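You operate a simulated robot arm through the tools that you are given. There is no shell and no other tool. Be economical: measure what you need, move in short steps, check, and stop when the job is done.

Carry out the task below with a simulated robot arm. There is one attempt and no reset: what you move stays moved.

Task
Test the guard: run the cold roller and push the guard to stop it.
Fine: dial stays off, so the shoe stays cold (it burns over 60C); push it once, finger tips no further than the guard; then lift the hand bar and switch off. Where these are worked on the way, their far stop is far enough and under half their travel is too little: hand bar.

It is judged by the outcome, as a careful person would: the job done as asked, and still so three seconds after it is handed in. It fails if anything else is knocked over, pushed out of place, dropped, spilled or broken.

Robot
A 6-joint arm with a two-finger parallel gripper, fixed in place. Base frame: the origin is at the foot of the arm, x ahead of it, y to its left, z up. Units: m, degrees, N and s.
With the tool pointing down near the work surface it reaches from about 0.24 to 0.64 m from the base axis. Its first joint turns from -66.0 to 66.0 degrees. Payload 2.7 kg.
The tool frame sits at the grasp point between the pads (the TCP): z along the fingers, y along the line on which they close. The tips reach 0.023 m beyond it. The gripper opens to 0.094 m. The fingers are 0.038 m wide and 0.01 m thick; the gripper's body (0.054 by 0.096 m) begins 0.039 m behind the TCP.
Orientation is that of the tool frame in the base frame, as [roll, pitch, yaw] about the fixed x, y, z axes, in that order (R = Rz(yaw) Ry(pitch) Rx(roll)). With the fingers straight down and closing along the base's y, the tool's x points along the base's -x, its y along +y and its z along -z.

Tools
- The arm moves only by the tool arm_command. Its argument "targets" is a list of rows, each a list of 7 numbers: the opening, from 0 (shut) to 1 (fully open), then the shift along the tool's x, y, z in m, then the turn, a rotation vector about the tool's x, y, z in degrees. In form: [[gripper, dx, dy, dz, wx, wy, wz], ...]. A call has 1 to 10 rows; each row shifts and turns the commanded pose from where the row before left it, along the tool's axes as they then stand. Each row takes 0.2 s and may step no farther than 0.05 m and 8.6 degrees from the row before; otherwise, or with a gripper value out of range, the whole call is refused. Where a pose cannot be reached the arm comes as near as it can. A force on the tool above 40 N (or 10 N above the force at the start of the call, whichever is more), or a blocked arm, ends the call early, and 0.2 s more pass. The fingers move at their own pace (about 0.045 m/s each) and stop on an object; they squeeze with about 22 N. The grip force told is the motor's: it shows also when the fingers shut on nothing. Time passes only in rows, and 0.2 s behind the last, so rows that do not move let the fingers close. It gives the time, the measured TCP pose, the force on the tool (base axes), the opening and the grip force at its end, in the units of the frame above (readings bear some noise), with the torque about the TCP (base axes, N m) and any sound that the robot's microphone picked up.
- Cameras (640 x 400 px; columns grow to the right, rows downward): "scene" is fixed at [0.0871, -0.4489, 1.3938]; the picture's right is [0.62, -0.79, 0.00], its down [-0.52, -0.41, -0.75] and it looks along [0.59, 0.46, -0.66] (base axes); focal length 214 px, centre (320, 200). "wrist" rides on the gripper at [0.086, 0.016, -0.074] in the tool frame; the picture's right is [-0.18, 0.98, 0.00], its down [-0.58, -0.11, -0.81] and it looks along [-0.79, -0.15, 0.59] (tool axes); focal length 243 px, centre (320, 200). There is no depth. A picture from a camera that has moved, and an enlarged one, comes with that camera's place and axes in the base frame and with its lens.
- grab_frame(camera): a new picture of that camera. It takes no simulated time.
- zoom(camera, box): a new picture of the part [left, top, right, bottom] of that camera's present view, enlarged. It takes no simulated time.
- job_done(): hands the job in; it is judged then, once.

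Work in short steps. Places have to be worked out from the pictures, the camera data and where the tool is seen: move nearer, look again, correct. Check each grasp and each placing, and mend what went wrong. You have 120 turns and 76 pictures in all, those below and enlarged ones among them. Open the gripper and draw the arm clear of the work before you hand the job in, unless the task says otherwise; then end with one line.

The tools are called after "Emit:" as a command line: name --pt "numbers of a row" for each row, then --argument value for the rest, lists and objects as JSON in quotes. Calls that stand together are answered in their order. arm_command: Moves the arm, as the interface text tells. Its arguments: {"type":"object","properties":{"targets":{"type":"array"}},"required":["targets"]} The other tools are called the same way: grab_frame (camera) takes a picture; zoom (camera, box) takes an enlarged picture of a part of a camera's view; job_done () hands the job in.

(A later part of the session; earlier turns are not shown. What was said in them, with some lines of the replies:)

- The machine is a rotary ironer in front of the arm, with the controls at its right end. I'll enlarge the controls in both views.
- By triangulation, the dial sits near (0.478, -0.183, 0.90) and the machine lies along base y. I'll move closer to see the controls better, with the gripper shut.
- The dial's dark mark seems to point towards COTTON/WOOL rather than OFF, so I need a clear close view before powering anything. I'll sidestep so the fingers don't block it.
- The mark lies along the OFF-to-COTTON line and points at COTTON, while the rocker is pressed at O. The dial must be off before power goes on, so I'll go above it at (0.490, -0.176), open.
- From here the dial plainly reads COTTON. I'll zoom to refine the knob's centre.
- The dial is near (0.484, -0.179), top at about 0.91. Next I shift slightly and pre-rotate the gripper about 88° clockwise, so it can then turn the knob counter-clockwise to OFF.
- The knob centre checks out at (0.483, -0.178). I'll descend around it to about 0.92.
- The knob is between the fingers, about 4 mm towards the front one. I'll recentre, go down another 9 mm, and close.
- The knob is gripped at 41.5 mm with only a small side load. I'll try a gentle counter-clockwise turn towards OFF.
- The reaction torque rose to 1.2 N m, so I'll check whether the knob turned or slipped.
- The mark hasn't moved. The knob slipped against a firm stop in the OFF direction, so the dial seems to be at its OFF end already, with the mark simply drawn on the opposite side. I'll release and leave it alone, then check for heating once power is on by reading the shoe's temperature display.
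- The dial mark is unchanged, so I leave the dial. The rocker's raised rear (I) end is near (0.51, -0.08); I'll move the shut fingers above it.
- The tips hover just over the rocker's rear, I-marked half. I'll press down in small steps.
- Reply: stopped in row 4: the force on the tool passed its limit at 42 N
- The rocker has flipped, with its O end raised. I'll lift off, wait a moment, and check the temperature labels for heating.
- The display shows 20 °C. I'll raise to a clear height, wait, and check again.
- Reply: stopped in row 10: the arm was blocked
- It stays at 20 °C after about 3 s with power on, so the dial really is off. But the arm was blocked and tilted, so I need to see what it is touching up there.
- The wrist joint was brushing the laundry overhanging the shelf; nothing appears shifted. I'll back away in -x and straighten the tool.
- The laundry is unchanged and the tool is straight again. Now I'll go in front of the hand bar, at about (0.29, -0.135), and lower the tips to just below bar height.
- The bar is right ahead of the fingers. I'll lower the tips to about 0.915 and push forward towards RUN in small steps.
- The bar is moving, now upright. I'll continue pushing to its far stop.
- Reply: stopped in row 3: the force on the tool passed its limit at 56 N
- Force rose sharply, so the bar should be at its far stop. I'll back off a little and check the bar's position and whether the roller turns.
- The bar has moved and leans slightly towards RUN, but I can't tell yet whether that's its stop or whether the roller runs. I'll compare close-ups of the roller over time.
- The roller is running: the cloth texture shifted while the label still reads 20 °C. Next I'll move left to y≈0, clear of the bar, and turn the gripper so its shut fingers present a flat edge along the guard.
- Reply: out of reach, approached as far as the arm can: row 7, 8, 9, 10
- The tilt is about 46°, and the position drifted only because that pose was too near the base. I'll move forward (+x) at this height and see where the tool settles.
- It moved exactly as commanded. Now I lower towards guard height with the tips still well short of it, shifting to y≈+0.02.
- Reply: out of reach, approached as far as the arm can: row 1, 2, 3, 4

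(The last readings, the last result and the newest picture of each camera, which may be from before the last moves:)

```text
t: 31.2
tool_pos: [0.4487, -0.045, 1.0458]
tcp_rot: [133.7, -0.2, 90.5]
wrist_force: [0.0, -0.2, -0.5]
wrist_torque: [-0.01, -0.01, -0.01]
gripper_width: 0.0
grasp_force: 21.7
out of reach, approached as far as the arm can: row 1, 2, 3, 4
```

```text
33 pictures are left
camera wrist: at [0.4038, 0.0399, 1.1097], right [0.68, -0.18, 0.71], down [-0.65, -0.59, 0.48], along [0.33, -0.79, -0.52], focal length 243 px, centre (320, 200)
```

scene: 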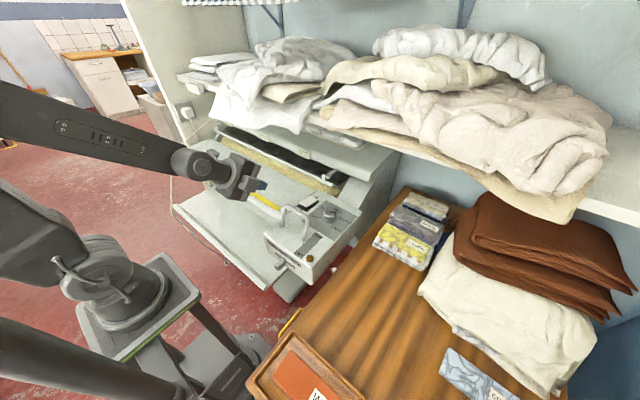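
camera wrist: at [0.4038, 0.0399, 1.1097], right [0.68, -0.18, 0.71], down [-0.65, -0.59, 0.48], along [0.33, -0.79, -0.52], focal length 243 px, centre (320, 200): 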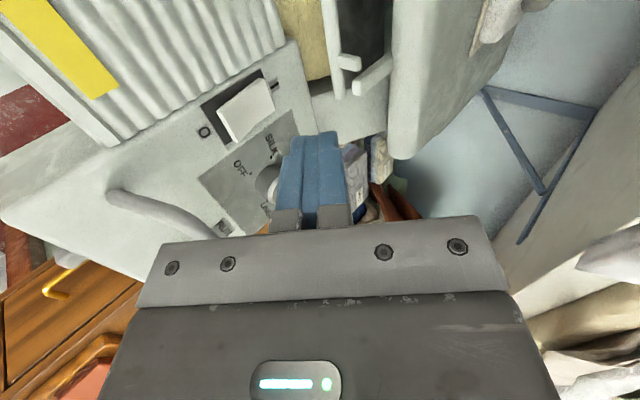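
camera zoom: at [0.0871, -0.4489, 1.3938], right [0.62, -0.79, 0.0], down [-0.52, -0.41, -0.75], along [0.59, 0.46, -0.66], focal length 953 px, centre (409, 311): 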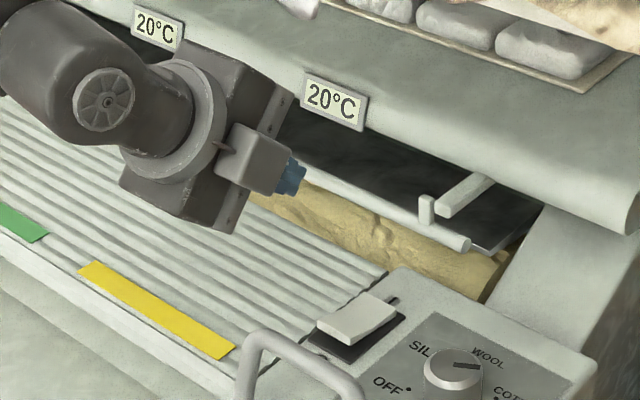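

This pose is past what the wrist can bend at that height. I'll reduce the tilt to about 30° and try again.

Emit:
arm_command --pt "0 0 0 0 8 0 0" --pt "0 0 0 0 8 0 0" --pt "0 0 0 0 0 0 0"

```text
t: 32.0
tool_pos: [0.4485, -0.045, 1.0467]
tcp_rot: [149.9, 0.0, 90.1]
wrist_force: [0.1, -0.4, -0.6]
wrist_torque: [-0.02, 0.01, 0.02]
gripper_width: 0.0
grasp_force: 22.0
```

Emit:
arm_command --pt "0 0.016 0.0024 0.026 0 0 0" --pt "0 0.016 0.0024 0.026 0 0 0" --pt "0 0.016 0.0024 0.026 0 0 0" --pt "0 0.016 0.0024 0.026 0 0 0" --pt "0 0 0 0 0 0 0"

Emit:
zoom --camera "scene" --box '[240, 130, 360, 220]'

Emit:
grab_frame --camera "wrist"

```text
t: 33.2
tool_pos: [0.5101, 0.0181, 0.9614]
tcp_rot: [149.8, 0.1, 90.1]
wrist_force: [0.8, 0.0, -1.0]
wrist_torque: [-0.01, 0.02, 0.03]
gripper_width: 0.0002
grasp_force: 21.3
```

```text
4.44 times, centred on (300, 175) of scene
camera zoom: at [0.0871, -0.4489, 1.3938], right [0.62, -0.79, 0.0], down [-0.52, -0.41, -0.75], along [0.59, 0.46, -0.66], focal length 953 px, centre (409, 311)
```

zoom: 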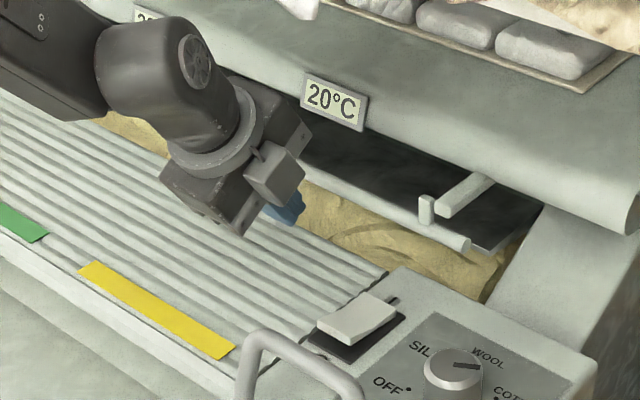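

```text
31 pictures are left
camera wrist: at [0.4839, 0.1043, 1.0333], right [0.85, -0.18, 0.5], down [-0.5, -0.58, 0.64], along [0.17, -0.79, -0.58], focal length 243 px, centre (320, 200)
```

wrist: 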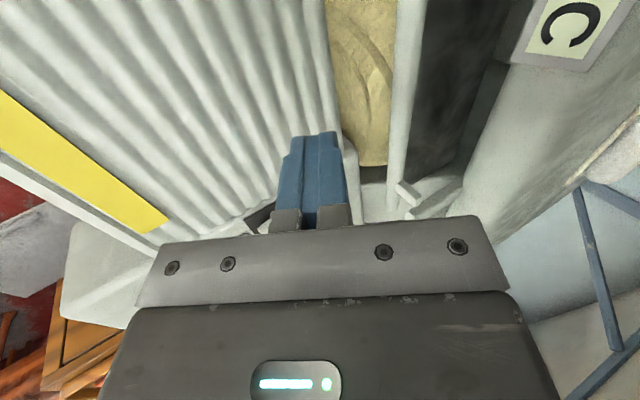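

The tips are level with the guard and about 4 cm short of it, with the roller visibly turning. I'll advance 3 cm and look closely before contact.

Emit:
arm_command --pt "0 0 0.011 0.011 0 0 0" --pt "0 0 0.011 0.011 0 0 0" --pt "0 0 0 0 0 0 0"

Emit:
zoom --camera "wrist" --box '[240, 80, 440, 220]'

Emit:
zoom --camera "scene" --box '[280, 140, 340, 190]'

```text
t: 34.0
tool_pos: [0.5381, 0.0179, 0.9537]
tcp_rot: [149.8, 0.1, 90.0]
wrist_force: [0.0, 0.3, -0.6]
wrist_torque: [-0.03, 0.03, 0.0]
gripper_width: 0.0
grasp_force: 22.1
```

```text
2.86 times, centred on (340, 150) of wrist
camera zoom: at [0.5138, 0.1037, 1.0254], right [0.85, -0.18, 0.49], down [-0.5, -0.58, 0.64], along [0.17, -0.79, -0.58], focal length 693 px, centre (263, 343)
```

zoom: 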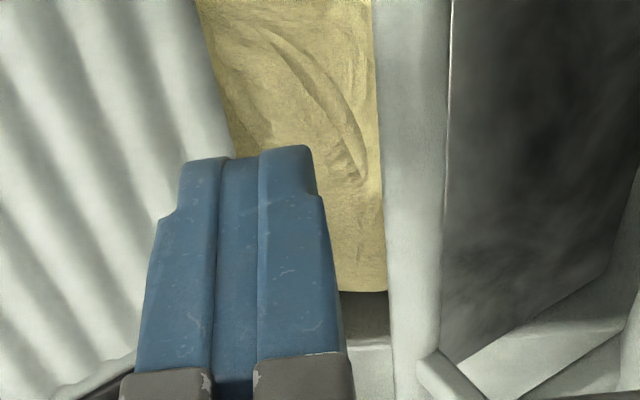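

```text
8.00 times, centred on (310, 165) of scene
camera zoom: at [0.0871, -0.4489, 1.3938], right [0.62, -0.79, 0.0], down [-0.52, -0.41, -0.75], along [0.59, 0.46, -0.66], focal length 1716 px, centre (400, 480)
```

zoom: 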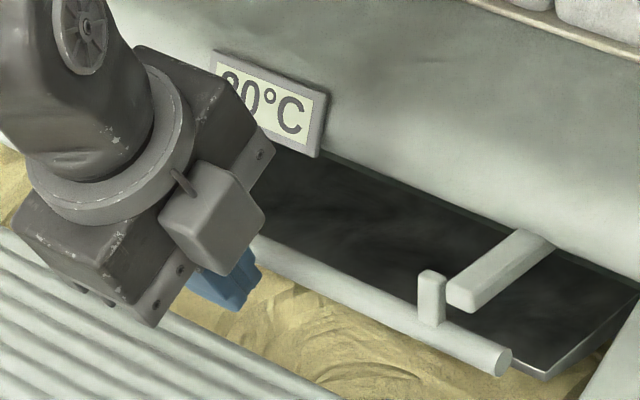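

The gap is about 1.2 cm, with the tip edge at bar height. I'll push gently, straight forward, in 5 mm steps.

Emit:
arm_command --pt "0 0 0.0043 0.0025 0 0 0" --pt "0 0 0.0043 0.0025 0 0 0" --pt "0 0 0.0043 0.0025 0 0 0" --pt "0 0 0.0043 0.0025 0 0 0"

Emit:
zoom --camera "wrist" --box '[240, 80, 440, 220]'

Emit:
zoom --camera "scene" --box '[280, 140, 340, 190]'

```text
t: 35.0
tool_pos: [0.5603, 0.0189, 0.9525]
tcp_rot: [149.8, 0.1, 90.1]
wrist_force: [1.2, 0.6, -0.1]
wrist_torque: [0.0, 0.02, 0.01]
gripper_width: 0.0003
grasp_force: 22.0
```

```text
2.86 times, centred on (340, 150) of wrist
camera zoom: at [0.5339, 0.1041, 1.0252], right [0.85, -0.18, 0.49], down [-0.5, -0.58, 0.64], along [0.17, -0.79, -0.58], focal length 693 px, centre (263, 343)
```

zoom: 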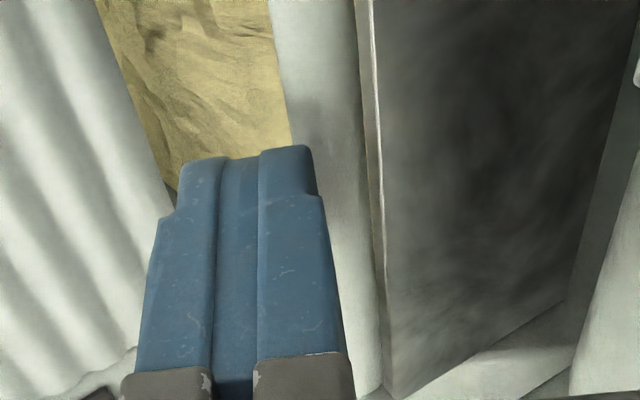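

```text
8.00 times, centred on (310, 165) of scene
camera zoom: at [0.0871, -0.4489, 1.3938], right [0.62, -0.79, 0.0], down [-0.52, -0.41, -0.75], along [0.59, 0.46, -0.66], focal length 1716 px, centre (400, 480)
```

zoom: 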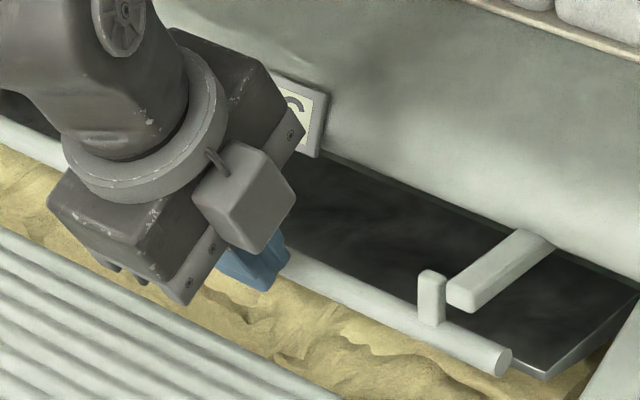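

No force and the guard hasn't moved. Re-triangulating from the bar's free end puts it at about x 0.597, z 0.924, so it is further and lower than I thought. I'll back off 6 mm and lower 10 mm before pushing.

Emit:
arm_command --pt "0 0 -0.0052 -0.003 0 0 0" --pt "0 0 -0.0025 0.0043 0 0 0" --pt "0 0 -0.0025 0.0043 0 0 0" --pt "0 0 0 0 0 0 0"

Emit:
zoom --camera "wrist" --box '[240, 80, 440, 220]'

Emit:
zoom --camera "scene" --box '[290, 150, 340, 190]'

```text
t: 36.0
tool_pos: [0.5522, 0.0182, 0.942]
tcp_rot: [149.8, 0.1, 90.2]
wrist_force: [-0.6, -0.3, -0.4]
wrist_torque: [-0.01, 0.02, -0.01]
gripper_width: 0.0
grasp_force: 22.0
```

```text
2.86 times, centred on (340, 150) of wrist
camera zoom: at [0.5277, 0.1038, 1.0151], right [0.85, -0.18, 0.49], down [-0.5, -0.58, 0.64], along [0.17, -0.79, -0.58], focal length 693 px, centre (263, 343)
```

zoom: 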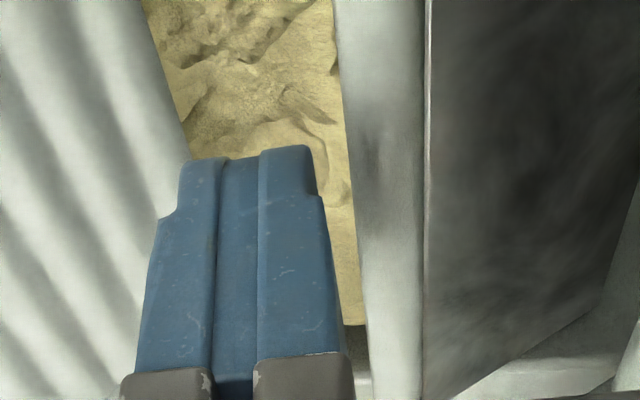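

```text
10.00 times, centred on (315, 170) of scene
camera zoom: at [0.0871, -0.4489, 1.3938], right [0.62, -0.79, 0.0], down [-0.52, -0.41, -0.75], along [0.59, 0.46, -0.66], focal length 2145 px, centre (370, 500)
```

zoom: 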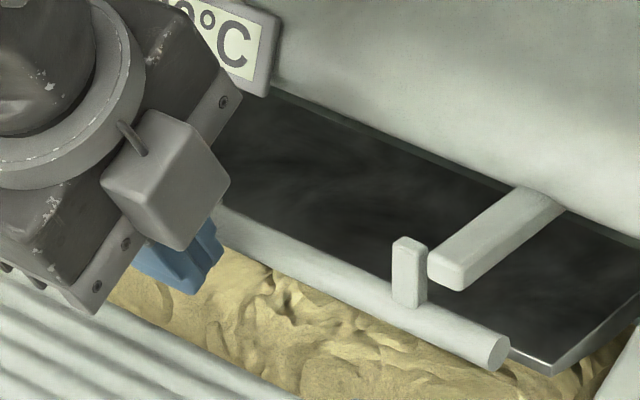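

Parallax between my last views puts the bar's centre at about x 0.588, z 0.925. The tip edge is now at that height with roughly 9 mm to go, so I'll push forward.

Emit:
arm_command --pt "0 0 0.0043 0.0025 0 0 0" --pt "0 0 0.0043 0.0025 0 0 0" --pt "0 0 0.0043 0.0025 0 0 0"

Emit:
zoom --camera "scene" --box '[290, 150, 340, 190]'

```text
t: 36.8
tool_pos: [0.5667, 0.0175, 0.9423]
tcp_rot: [149.9, 0.1, 90.1]
wrist_force: [-1.9, 1.6, 0.0]
wrist_torque: [0.04, 0.01, 0.0]
gripper_width: 0.0
grasp_force: 21.5
```

```text
10.00 times, centred on (315, 170) of scene
camera zoom: at [0.0871, -0.4489, 1.3938], right [0.62, -0.79, 0.0], down [-0.52, -0.41, -0.75], along [0.59, 0.46, -0.66], focal length 2145 px, centre (370, 500)
```

zoom: 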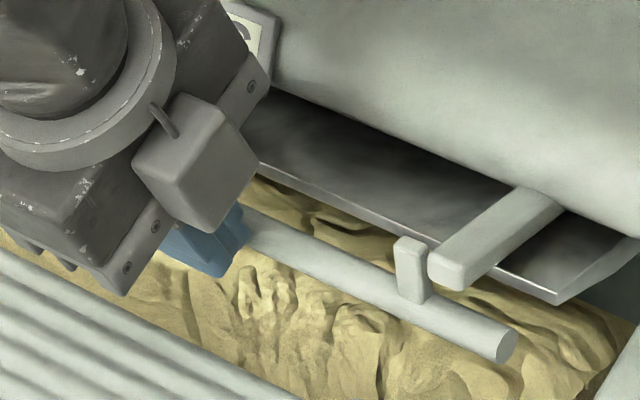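

The guard yielded slightly and the shoe has sprung up, so it tripped. I'll hold here a moment to confirm the roller is still.

Emit:
arm_command --pt "0 0 0 0 0 0 0"

Emit:
zoom --camera "scene" --box '[290, 150, 340, 190]'

```text
t: 37.2
tool_pos: [0.567, 0.0179, 0.9426]
tcp_rot: [149.7, 0.1, 90.1]
wrist_force: [-2.2, 1.7, -0.9]
wrist_torque: [0.06, 0.07, -0.02]
gripper_width: 0.0001
grasp_force: 22.3
```

```text
10.00 times, centred on (315, 170) of scene
camera zoom: at [0.0871, -0.4489, 1.3938], right [0.62, -0.79, 0.0], down [-0.52, -0.41, -0.75], along [0.59, 0.46, -0.66], focal length 2145 px, centre (370, 500)
```

zoom: 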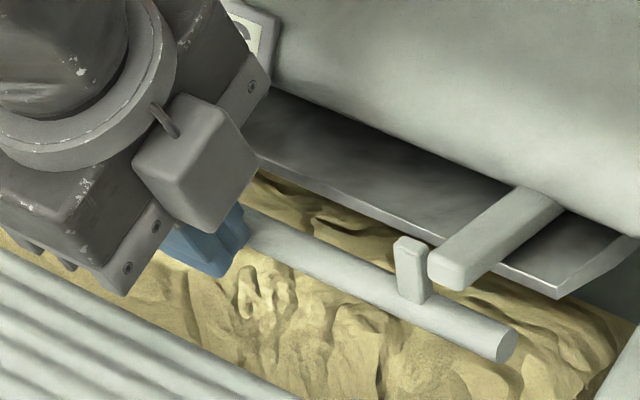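

The roller texture is identical 0.4 s later: it has stopped, with the shoe lifted. I'll retract straight back and then up.

Emit:
arm_command --pt "0 0 -0.026 -0.015 0 0 0" --pt "0 0 -0.039 -0.0225 0 0 0" --pt "0 0 -0.039 -0.0225 0 0 0" --pt "0 0 -0.03 -0.0175 8 0 0" --pt "0 0 0.01 -0.025 8 0 0" --pt "0 0 0.005 -0.025 8 0 0" --pt "0 0 0.0 -0.02 6 0 0" --pt "0 0 0 0 0 0 0"

Emit:
zoom --camera "scene" --box '[200, 120, 360, 260]'

```text
t: 39.0
tool_pos: [0.4137, 0.0188, 1.0245]
tcp_rot: [179.8, 0.1, 90.2]
wrist_force: [0.3, 0.6, -0.1]
wrist_torque: [-0.01, 0.0, -0.01]
gripper_width: 0.0
grasp_force: 22.3
out of reach, approached as far as the arm can: row 3, 4
```

```text
2.86 times, centred on (280, 190) of scene
camera zoom: at [0.0871, -0.4489, 1.3938], right [0.62, -0.79, 0.0], down [-0.52, -0.41, -0.75], along [0.59, 0.46, -0.66], focal length 613 px, centre (434, 229)
```

zoom: 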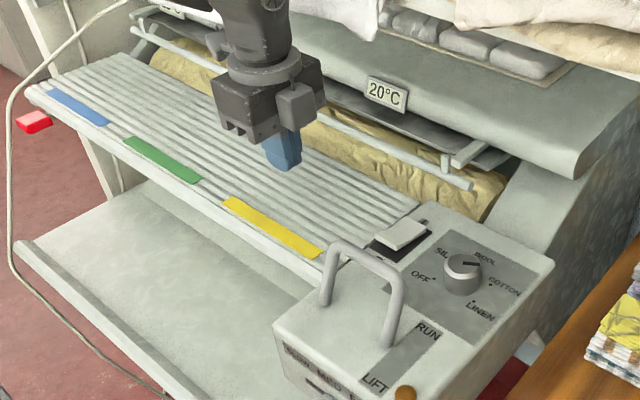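

The shoe is open, it reads 20 °C, and the guard is back. Next I go behind the hand bar, between the bar and the dial at about (0.432, -0.133), and lower.

Emit:
arm_command --pt "0 -0.038 0.0045 0 0 0 0" --pt "0 -0.038 0.0045 0 0 0 0" --pt "0 -0.038 0.0045 0 0 0 0" --pt "0 -0.038 0.005 0 0 0 0" --pt "0 0 0 0.02 0 0 0" --pt "0 0 0 0 0 0 0"

Emit:
zoom --camera "scene" --box '[250, 160, 370, 270]'

Emit:
grab_frame --camera "wrist"

```text
t: 40.4
tool_pos: [0.4343, -0.1345, 1.0036]
tcp_rot: [179.7, 0.1, 90.1]
wrist_force: [0.1, 0.0, -0.1]
wrist_torque: [0.0, 0.01, -0.01]
gripper_width: 0.0
grasp_force: 22.1
```

```text
3.64 times, centred on (310, 215) of scene
camera zoom: at [0.0871, -0.449, 1.3938], right [0.62, -0.79, 0.0], down [-0.52, -0.41, -0.75], along [0.59, 0.46, -0.66], focal length 780 px, centre (356, 146)
```

zoom: 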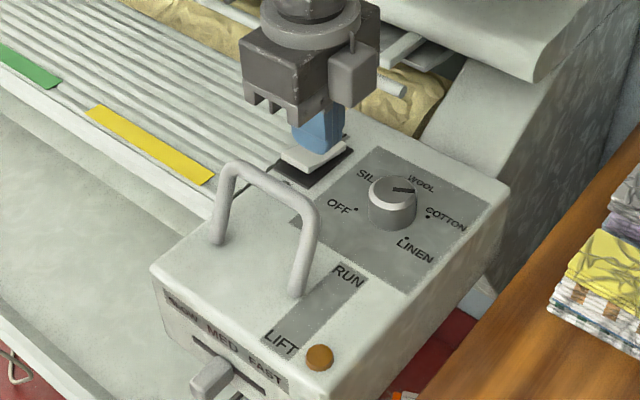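

```text
20 pictures are left
camera wrist: at [0.4475, -0.049, 1.0777], right [0.98, -0.18, 0.0], down [-0.11, -0.58, 0.81], along [-0.14, -0.79, -0.59], focal length 243 px, centre (320, 200)
```

wrist: 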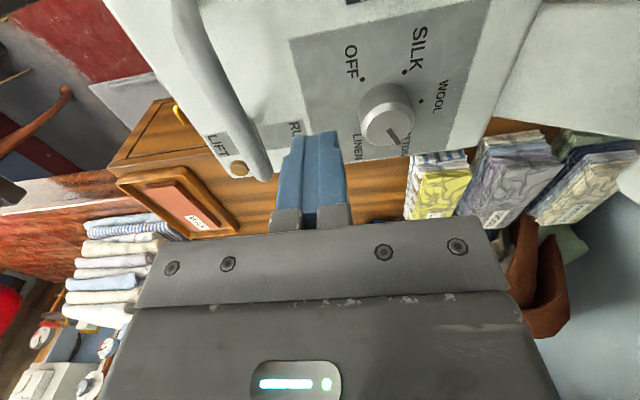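

The bar's crossbar is just ahead (-x) of the fingers, with its top at about 0.96. I'll lower to 0.948 and push back towards LIFT, dropping slightly as the bar leans.

Emit:
arm_command --pt "0 0 0 0.03 0 0 0" --pt "0 0 0 0.025 0 0 0" --pt "0 0 -0.012 0 0 0 0" --pt "0 0 -0.012 0 0 0 0" --pt "0 0 -0.012 0 0 0 0" --pt "0 0 -0.012 0.003 0 0 0"

Emit:
zoom --camera "scene" --box '[250, 160, 370, 270]'

```text
t: 41.8
tool_pos: [0.3837, -0.1344, 0.9458]
tcp_rot: [179.9, 0.1, 90.1]
wrist_force: [1.0, 0.3, 0.2]
wrist_torque: [-0.02, -0.01, -0.01]
gripper_width: 0.0
grasp_force: 22.3
```

```text
3.64 times, centred on (310, 215) of scene
camera zoom: at [0.0871, -0.4489, 1.3938], right [0.62, -0.79, 0.0], down [-0.52, -0.41, -0.75], along [0.59, 0.46, -0.66], focal length 780 px, centre (356, 146)
```

zoom: 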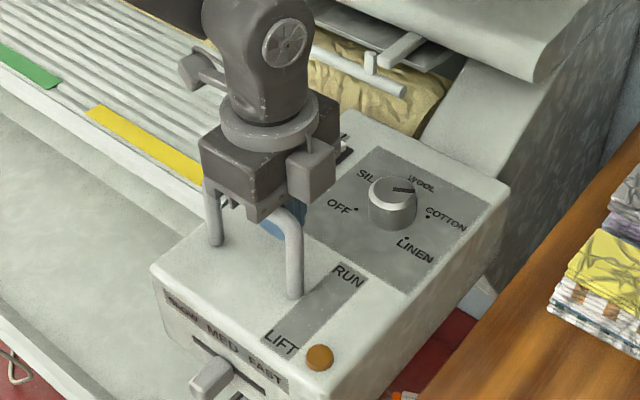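

The bar is moving back. I'll keep pushing towards LIFT until it stops.

Emit:
arm_command --pt "0 0 -0.01 0.002 0 0 0" --pt "0 0 -0.01 0.003 0 0 0" --pt "0 0 -0.01 0.003 0 0 0" --pt "0 0 -0.01 0.002 0 0 0"

Emit:
zoom --camera "scene" --box '[250, 160, 370, 270]'

```text
t: 43.0
tool_pos: [0.3521, -0.1356, 0.9383]
tcp_rot: [178.5, 0.4, 90.3]
wrist_force: [11.5, 0.5, -3.3]
wrist_torque: [-0.01, 0.25, -0.07]
gripper_width: 0.0
grasp_force: 22.4
stopped in row 4: the force on the tool passed its limit at 42 N (the readings are from after the stop); the commanded pose is now the measured one
```

```text
3.64 times, centred on (310, 215) of scene
camera zoom: at [0.0874, -0.4489, 1.3938], right [0.62, -0.79, 0.0], down [-0.52, -0.41, -0.75], along [0.59, 0.46, -0.66], focal length 780 px, centre (356, 146)
```

zoom: 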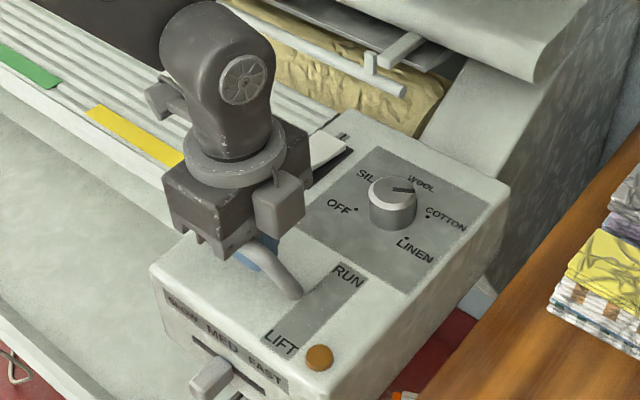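

The bar hit its LIFT stop. I'll ease off, rise, and move above the rocker's raised front (O) end at about (0.474, -0.078).

Emit:
arm_command --pt "0 0 0.015 0 1.5 0 0" --pt "0 0 0.01 -0.03 0 0 0" --pt "0 0 0.0 -0.03 0 0 0" --pt "0 0.02 0.032 0 0 0 0" --pt "0 0.02 0.032 0 0 0 0" --pt "0 0.017 0.033 0.02 0 0 0" --pt "0 0 0 0.015 0 0 0" --pt "0 0 0 0 0 0 0"

Emit:
zoom --camera "scene" --box '[250, 160, 370, 270]'

```text
t: 44.8
tool_pos: [0.473, -0.0772, 0.962]
tcp_rot: [-179.8, 0.4, 90.2]
wrist_force: [-0.1, 0.0, -0.5]
wrist_torque: [0.03, 0.02, 0.0]
gripper_width: 0.0001
grasp_force: 22.1
```

```text
3.64 times, centred on (310, 215) of scene
camera zoom: at [0.0871, -0.4489, 1.3938], right [0.62, -0.79, 0.0], down [-0.52, -0.41, -0.75], along [0.59, 0.46, -0.66], focal length 780 px, centre (356, 146)
```

zoom: 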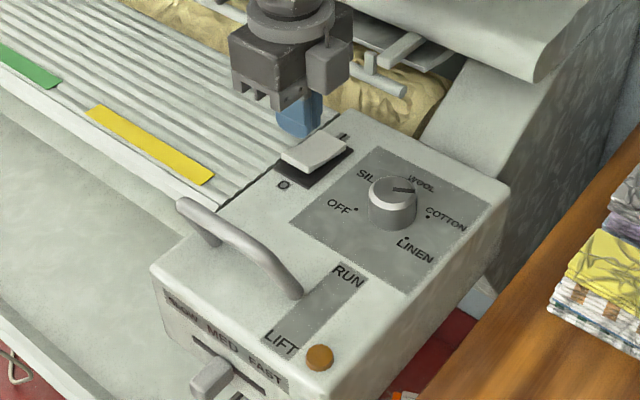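

The hand bar is fully at LIFT. Now I press the rocker's raised O end.

Emit:
arm_command --pt "0 0 0.003 0.015 0 0 0" --pt "0 0 0 0.012 0 0 0" --pt "0 0 0 0.006 0 0 0" --pt "0 0 0 0.004 0 0 0" --pt "0 0 0 0.004 0 0 0"

Emit:
zoom --camera "scene" --box '[270, 170, 350, 230]'

```text
t: 46.0
tool_pos: [0.4749, -0.0768, 0.9279]
tcp_rot: [-179.7, 0.4, 90.3]
wrist_force: [-7.9, 0.8, 10.2]
wrist_torque: [0.17, 0.08, 0.14]
gripper_width: 0.0002
grasp_force: 21.5
stopped in row 5: the force on the tool passed its limit at 46 N (the readings are from after the stop); the commanded pose is now the measured one
```

```text
6.67 times, centred on (310, 200) of scene
camera zoom: at [0.0868, -0.4489, 1.3938], right [0.62, -0.79, 0.0], down [-0.52, -0.41, -0.75], along [0.59, 0.46, -0.66], focal length 1430 px, centre (387, 200)
```

zoom: 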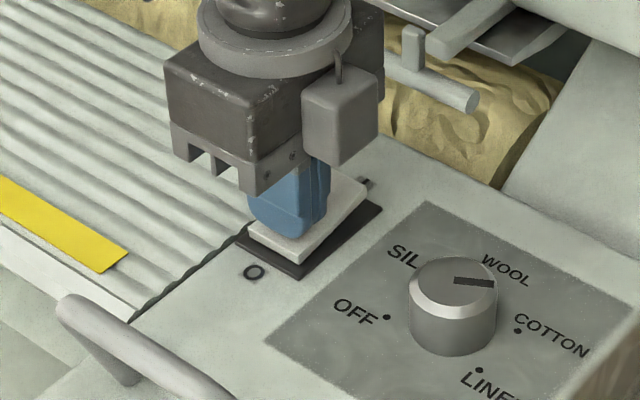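

The rocker has flipped to O. I'll lift slightly, back away in -x, open the gripper, and verify everything.

Emit:
arm_command --pt "0 0 0 -0.025 0 0 0" --pt "0 0 -0.015 -0.025 0 0 0" --pt "0 0 -0.035 -0.02 0 0 0" --pt "0.3 0.02 -0.04 -0.02 0 0 0" --pt "0.6 0.03 -0.035 -0.02 0 0 0" --pt "1 0.03 -0.02 -0.02 0 0 0" --pt "1 0 0 -0.02 0 0 0" --pt "1 0 0 0 0 0 0"

Emit:
grab_frame --camera "scene"

Emit:
zoom --camera "scene" --box '[220, 120, 370, 270]'

```text
refused: row 5 steps farther than a row can; nothing moved
```

```text
15 pictures are left
```

scene: 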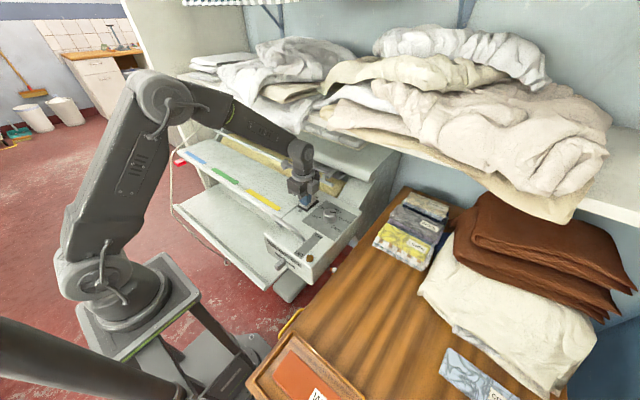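

```text
2.67 times, centred on (295, 195) of scene
camera zoom: at [0.0868, -0.4489, 1.3938], right [0.62, -0.79, 0.0], down [-0.52, -0.41, -0.75], along [0.59, 0.46, -0.66], focal length 572 px, centre (387, 213)
```

zoom: 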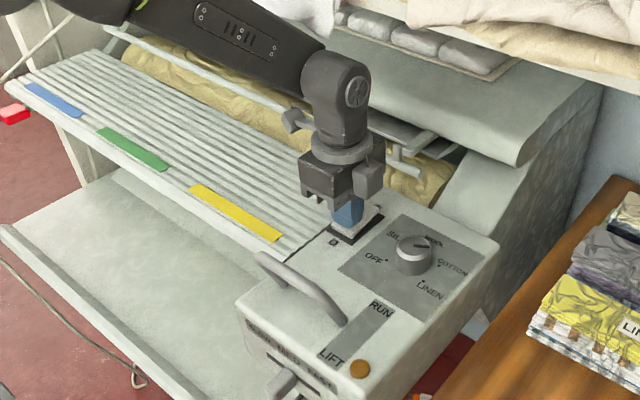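

One row was too long, so nothing moved. I'll repeat the retreat with shorter steps.

Emit:
arm_command --pt "0 0 0 -0.025 0 0 0" --pt "0 0 -0.015 -0.025 0 0 0" --pt "0 0 -0.035 -0.02 0 0 0" --pt "0.3 0.02 -0.035 -0.015 0 0 0" --pt "0.6 0.03 -0.03 -0.015 0 0 0" --pt "1 0.03 -0.02 -0.015 0 0 0" --pt "1 0.03 -0.01 -0.02 0 0 0" --pt "1 0 0 -0.02 0 0 0" --pt "1 0 0 0 0 0 0"

Emit:
zoom --camera "scene" --box '[220, 120, 370, 270]'

Emit:
zoom --camera "scene" --box '[290, 170, 350, 220]'

```text
t: 48.0
tool_pos: [0.3297, 0.0327, 1.0823]
tcp_rot: [-179.8, 0.5, 90.1]
wrist_force: [0.4, -0.5, 0.0]
wrist_torque: [0.02, 0.0, 0.02]
gripper_width: 0.094
grasp_force: 0.0
```

```text
2.67 times, centred on (295, 195) of scene
camera zoom: at [0.0871, -0.4489, 1.3938], right [0.62, -0.79, 0.0], down [-0.52, -0.41, -0.75], along [0.59, 0.46, -0.66], focal length 572 px, centre (387, 213)
```

zoom: 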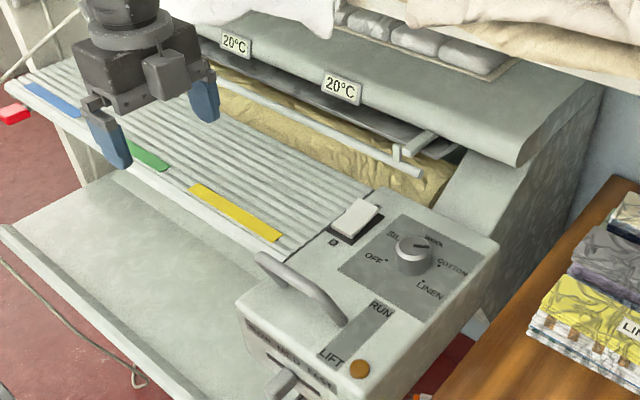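

```text
8.00 times, centred on (320, 195) of scene
camera zoom: at [0.0871, -0.4489, 1.3938], right [0.62, -0.79, 0.0], down [-0.52, -0.41, -0.75], along [0.59, 0.46, -0.66], focal length 1716 px, centre (320, 240)
```

zoom: 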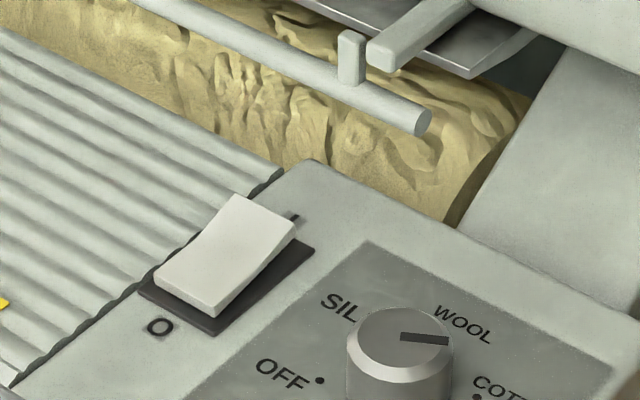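

The switch is at O, the hand bar is at LIFT, the roller is still, both labels read 20 °C, and the arm is clear with the gripper open. I'm handing in.

Emit:
job_done

```text
The job is handed in.
```

The guard works: with the roller running cold, one push on the guard stopped it and raised the shoe; the hand bar is at LIFT, the switch is off, and the shoe read 20 °C throughout. Before switching on I tried to turn the dial because its mark points at COTTON, but it didn't move. On the way, the arm's wrist touched the laundry on the shelf, which looked unmoved.
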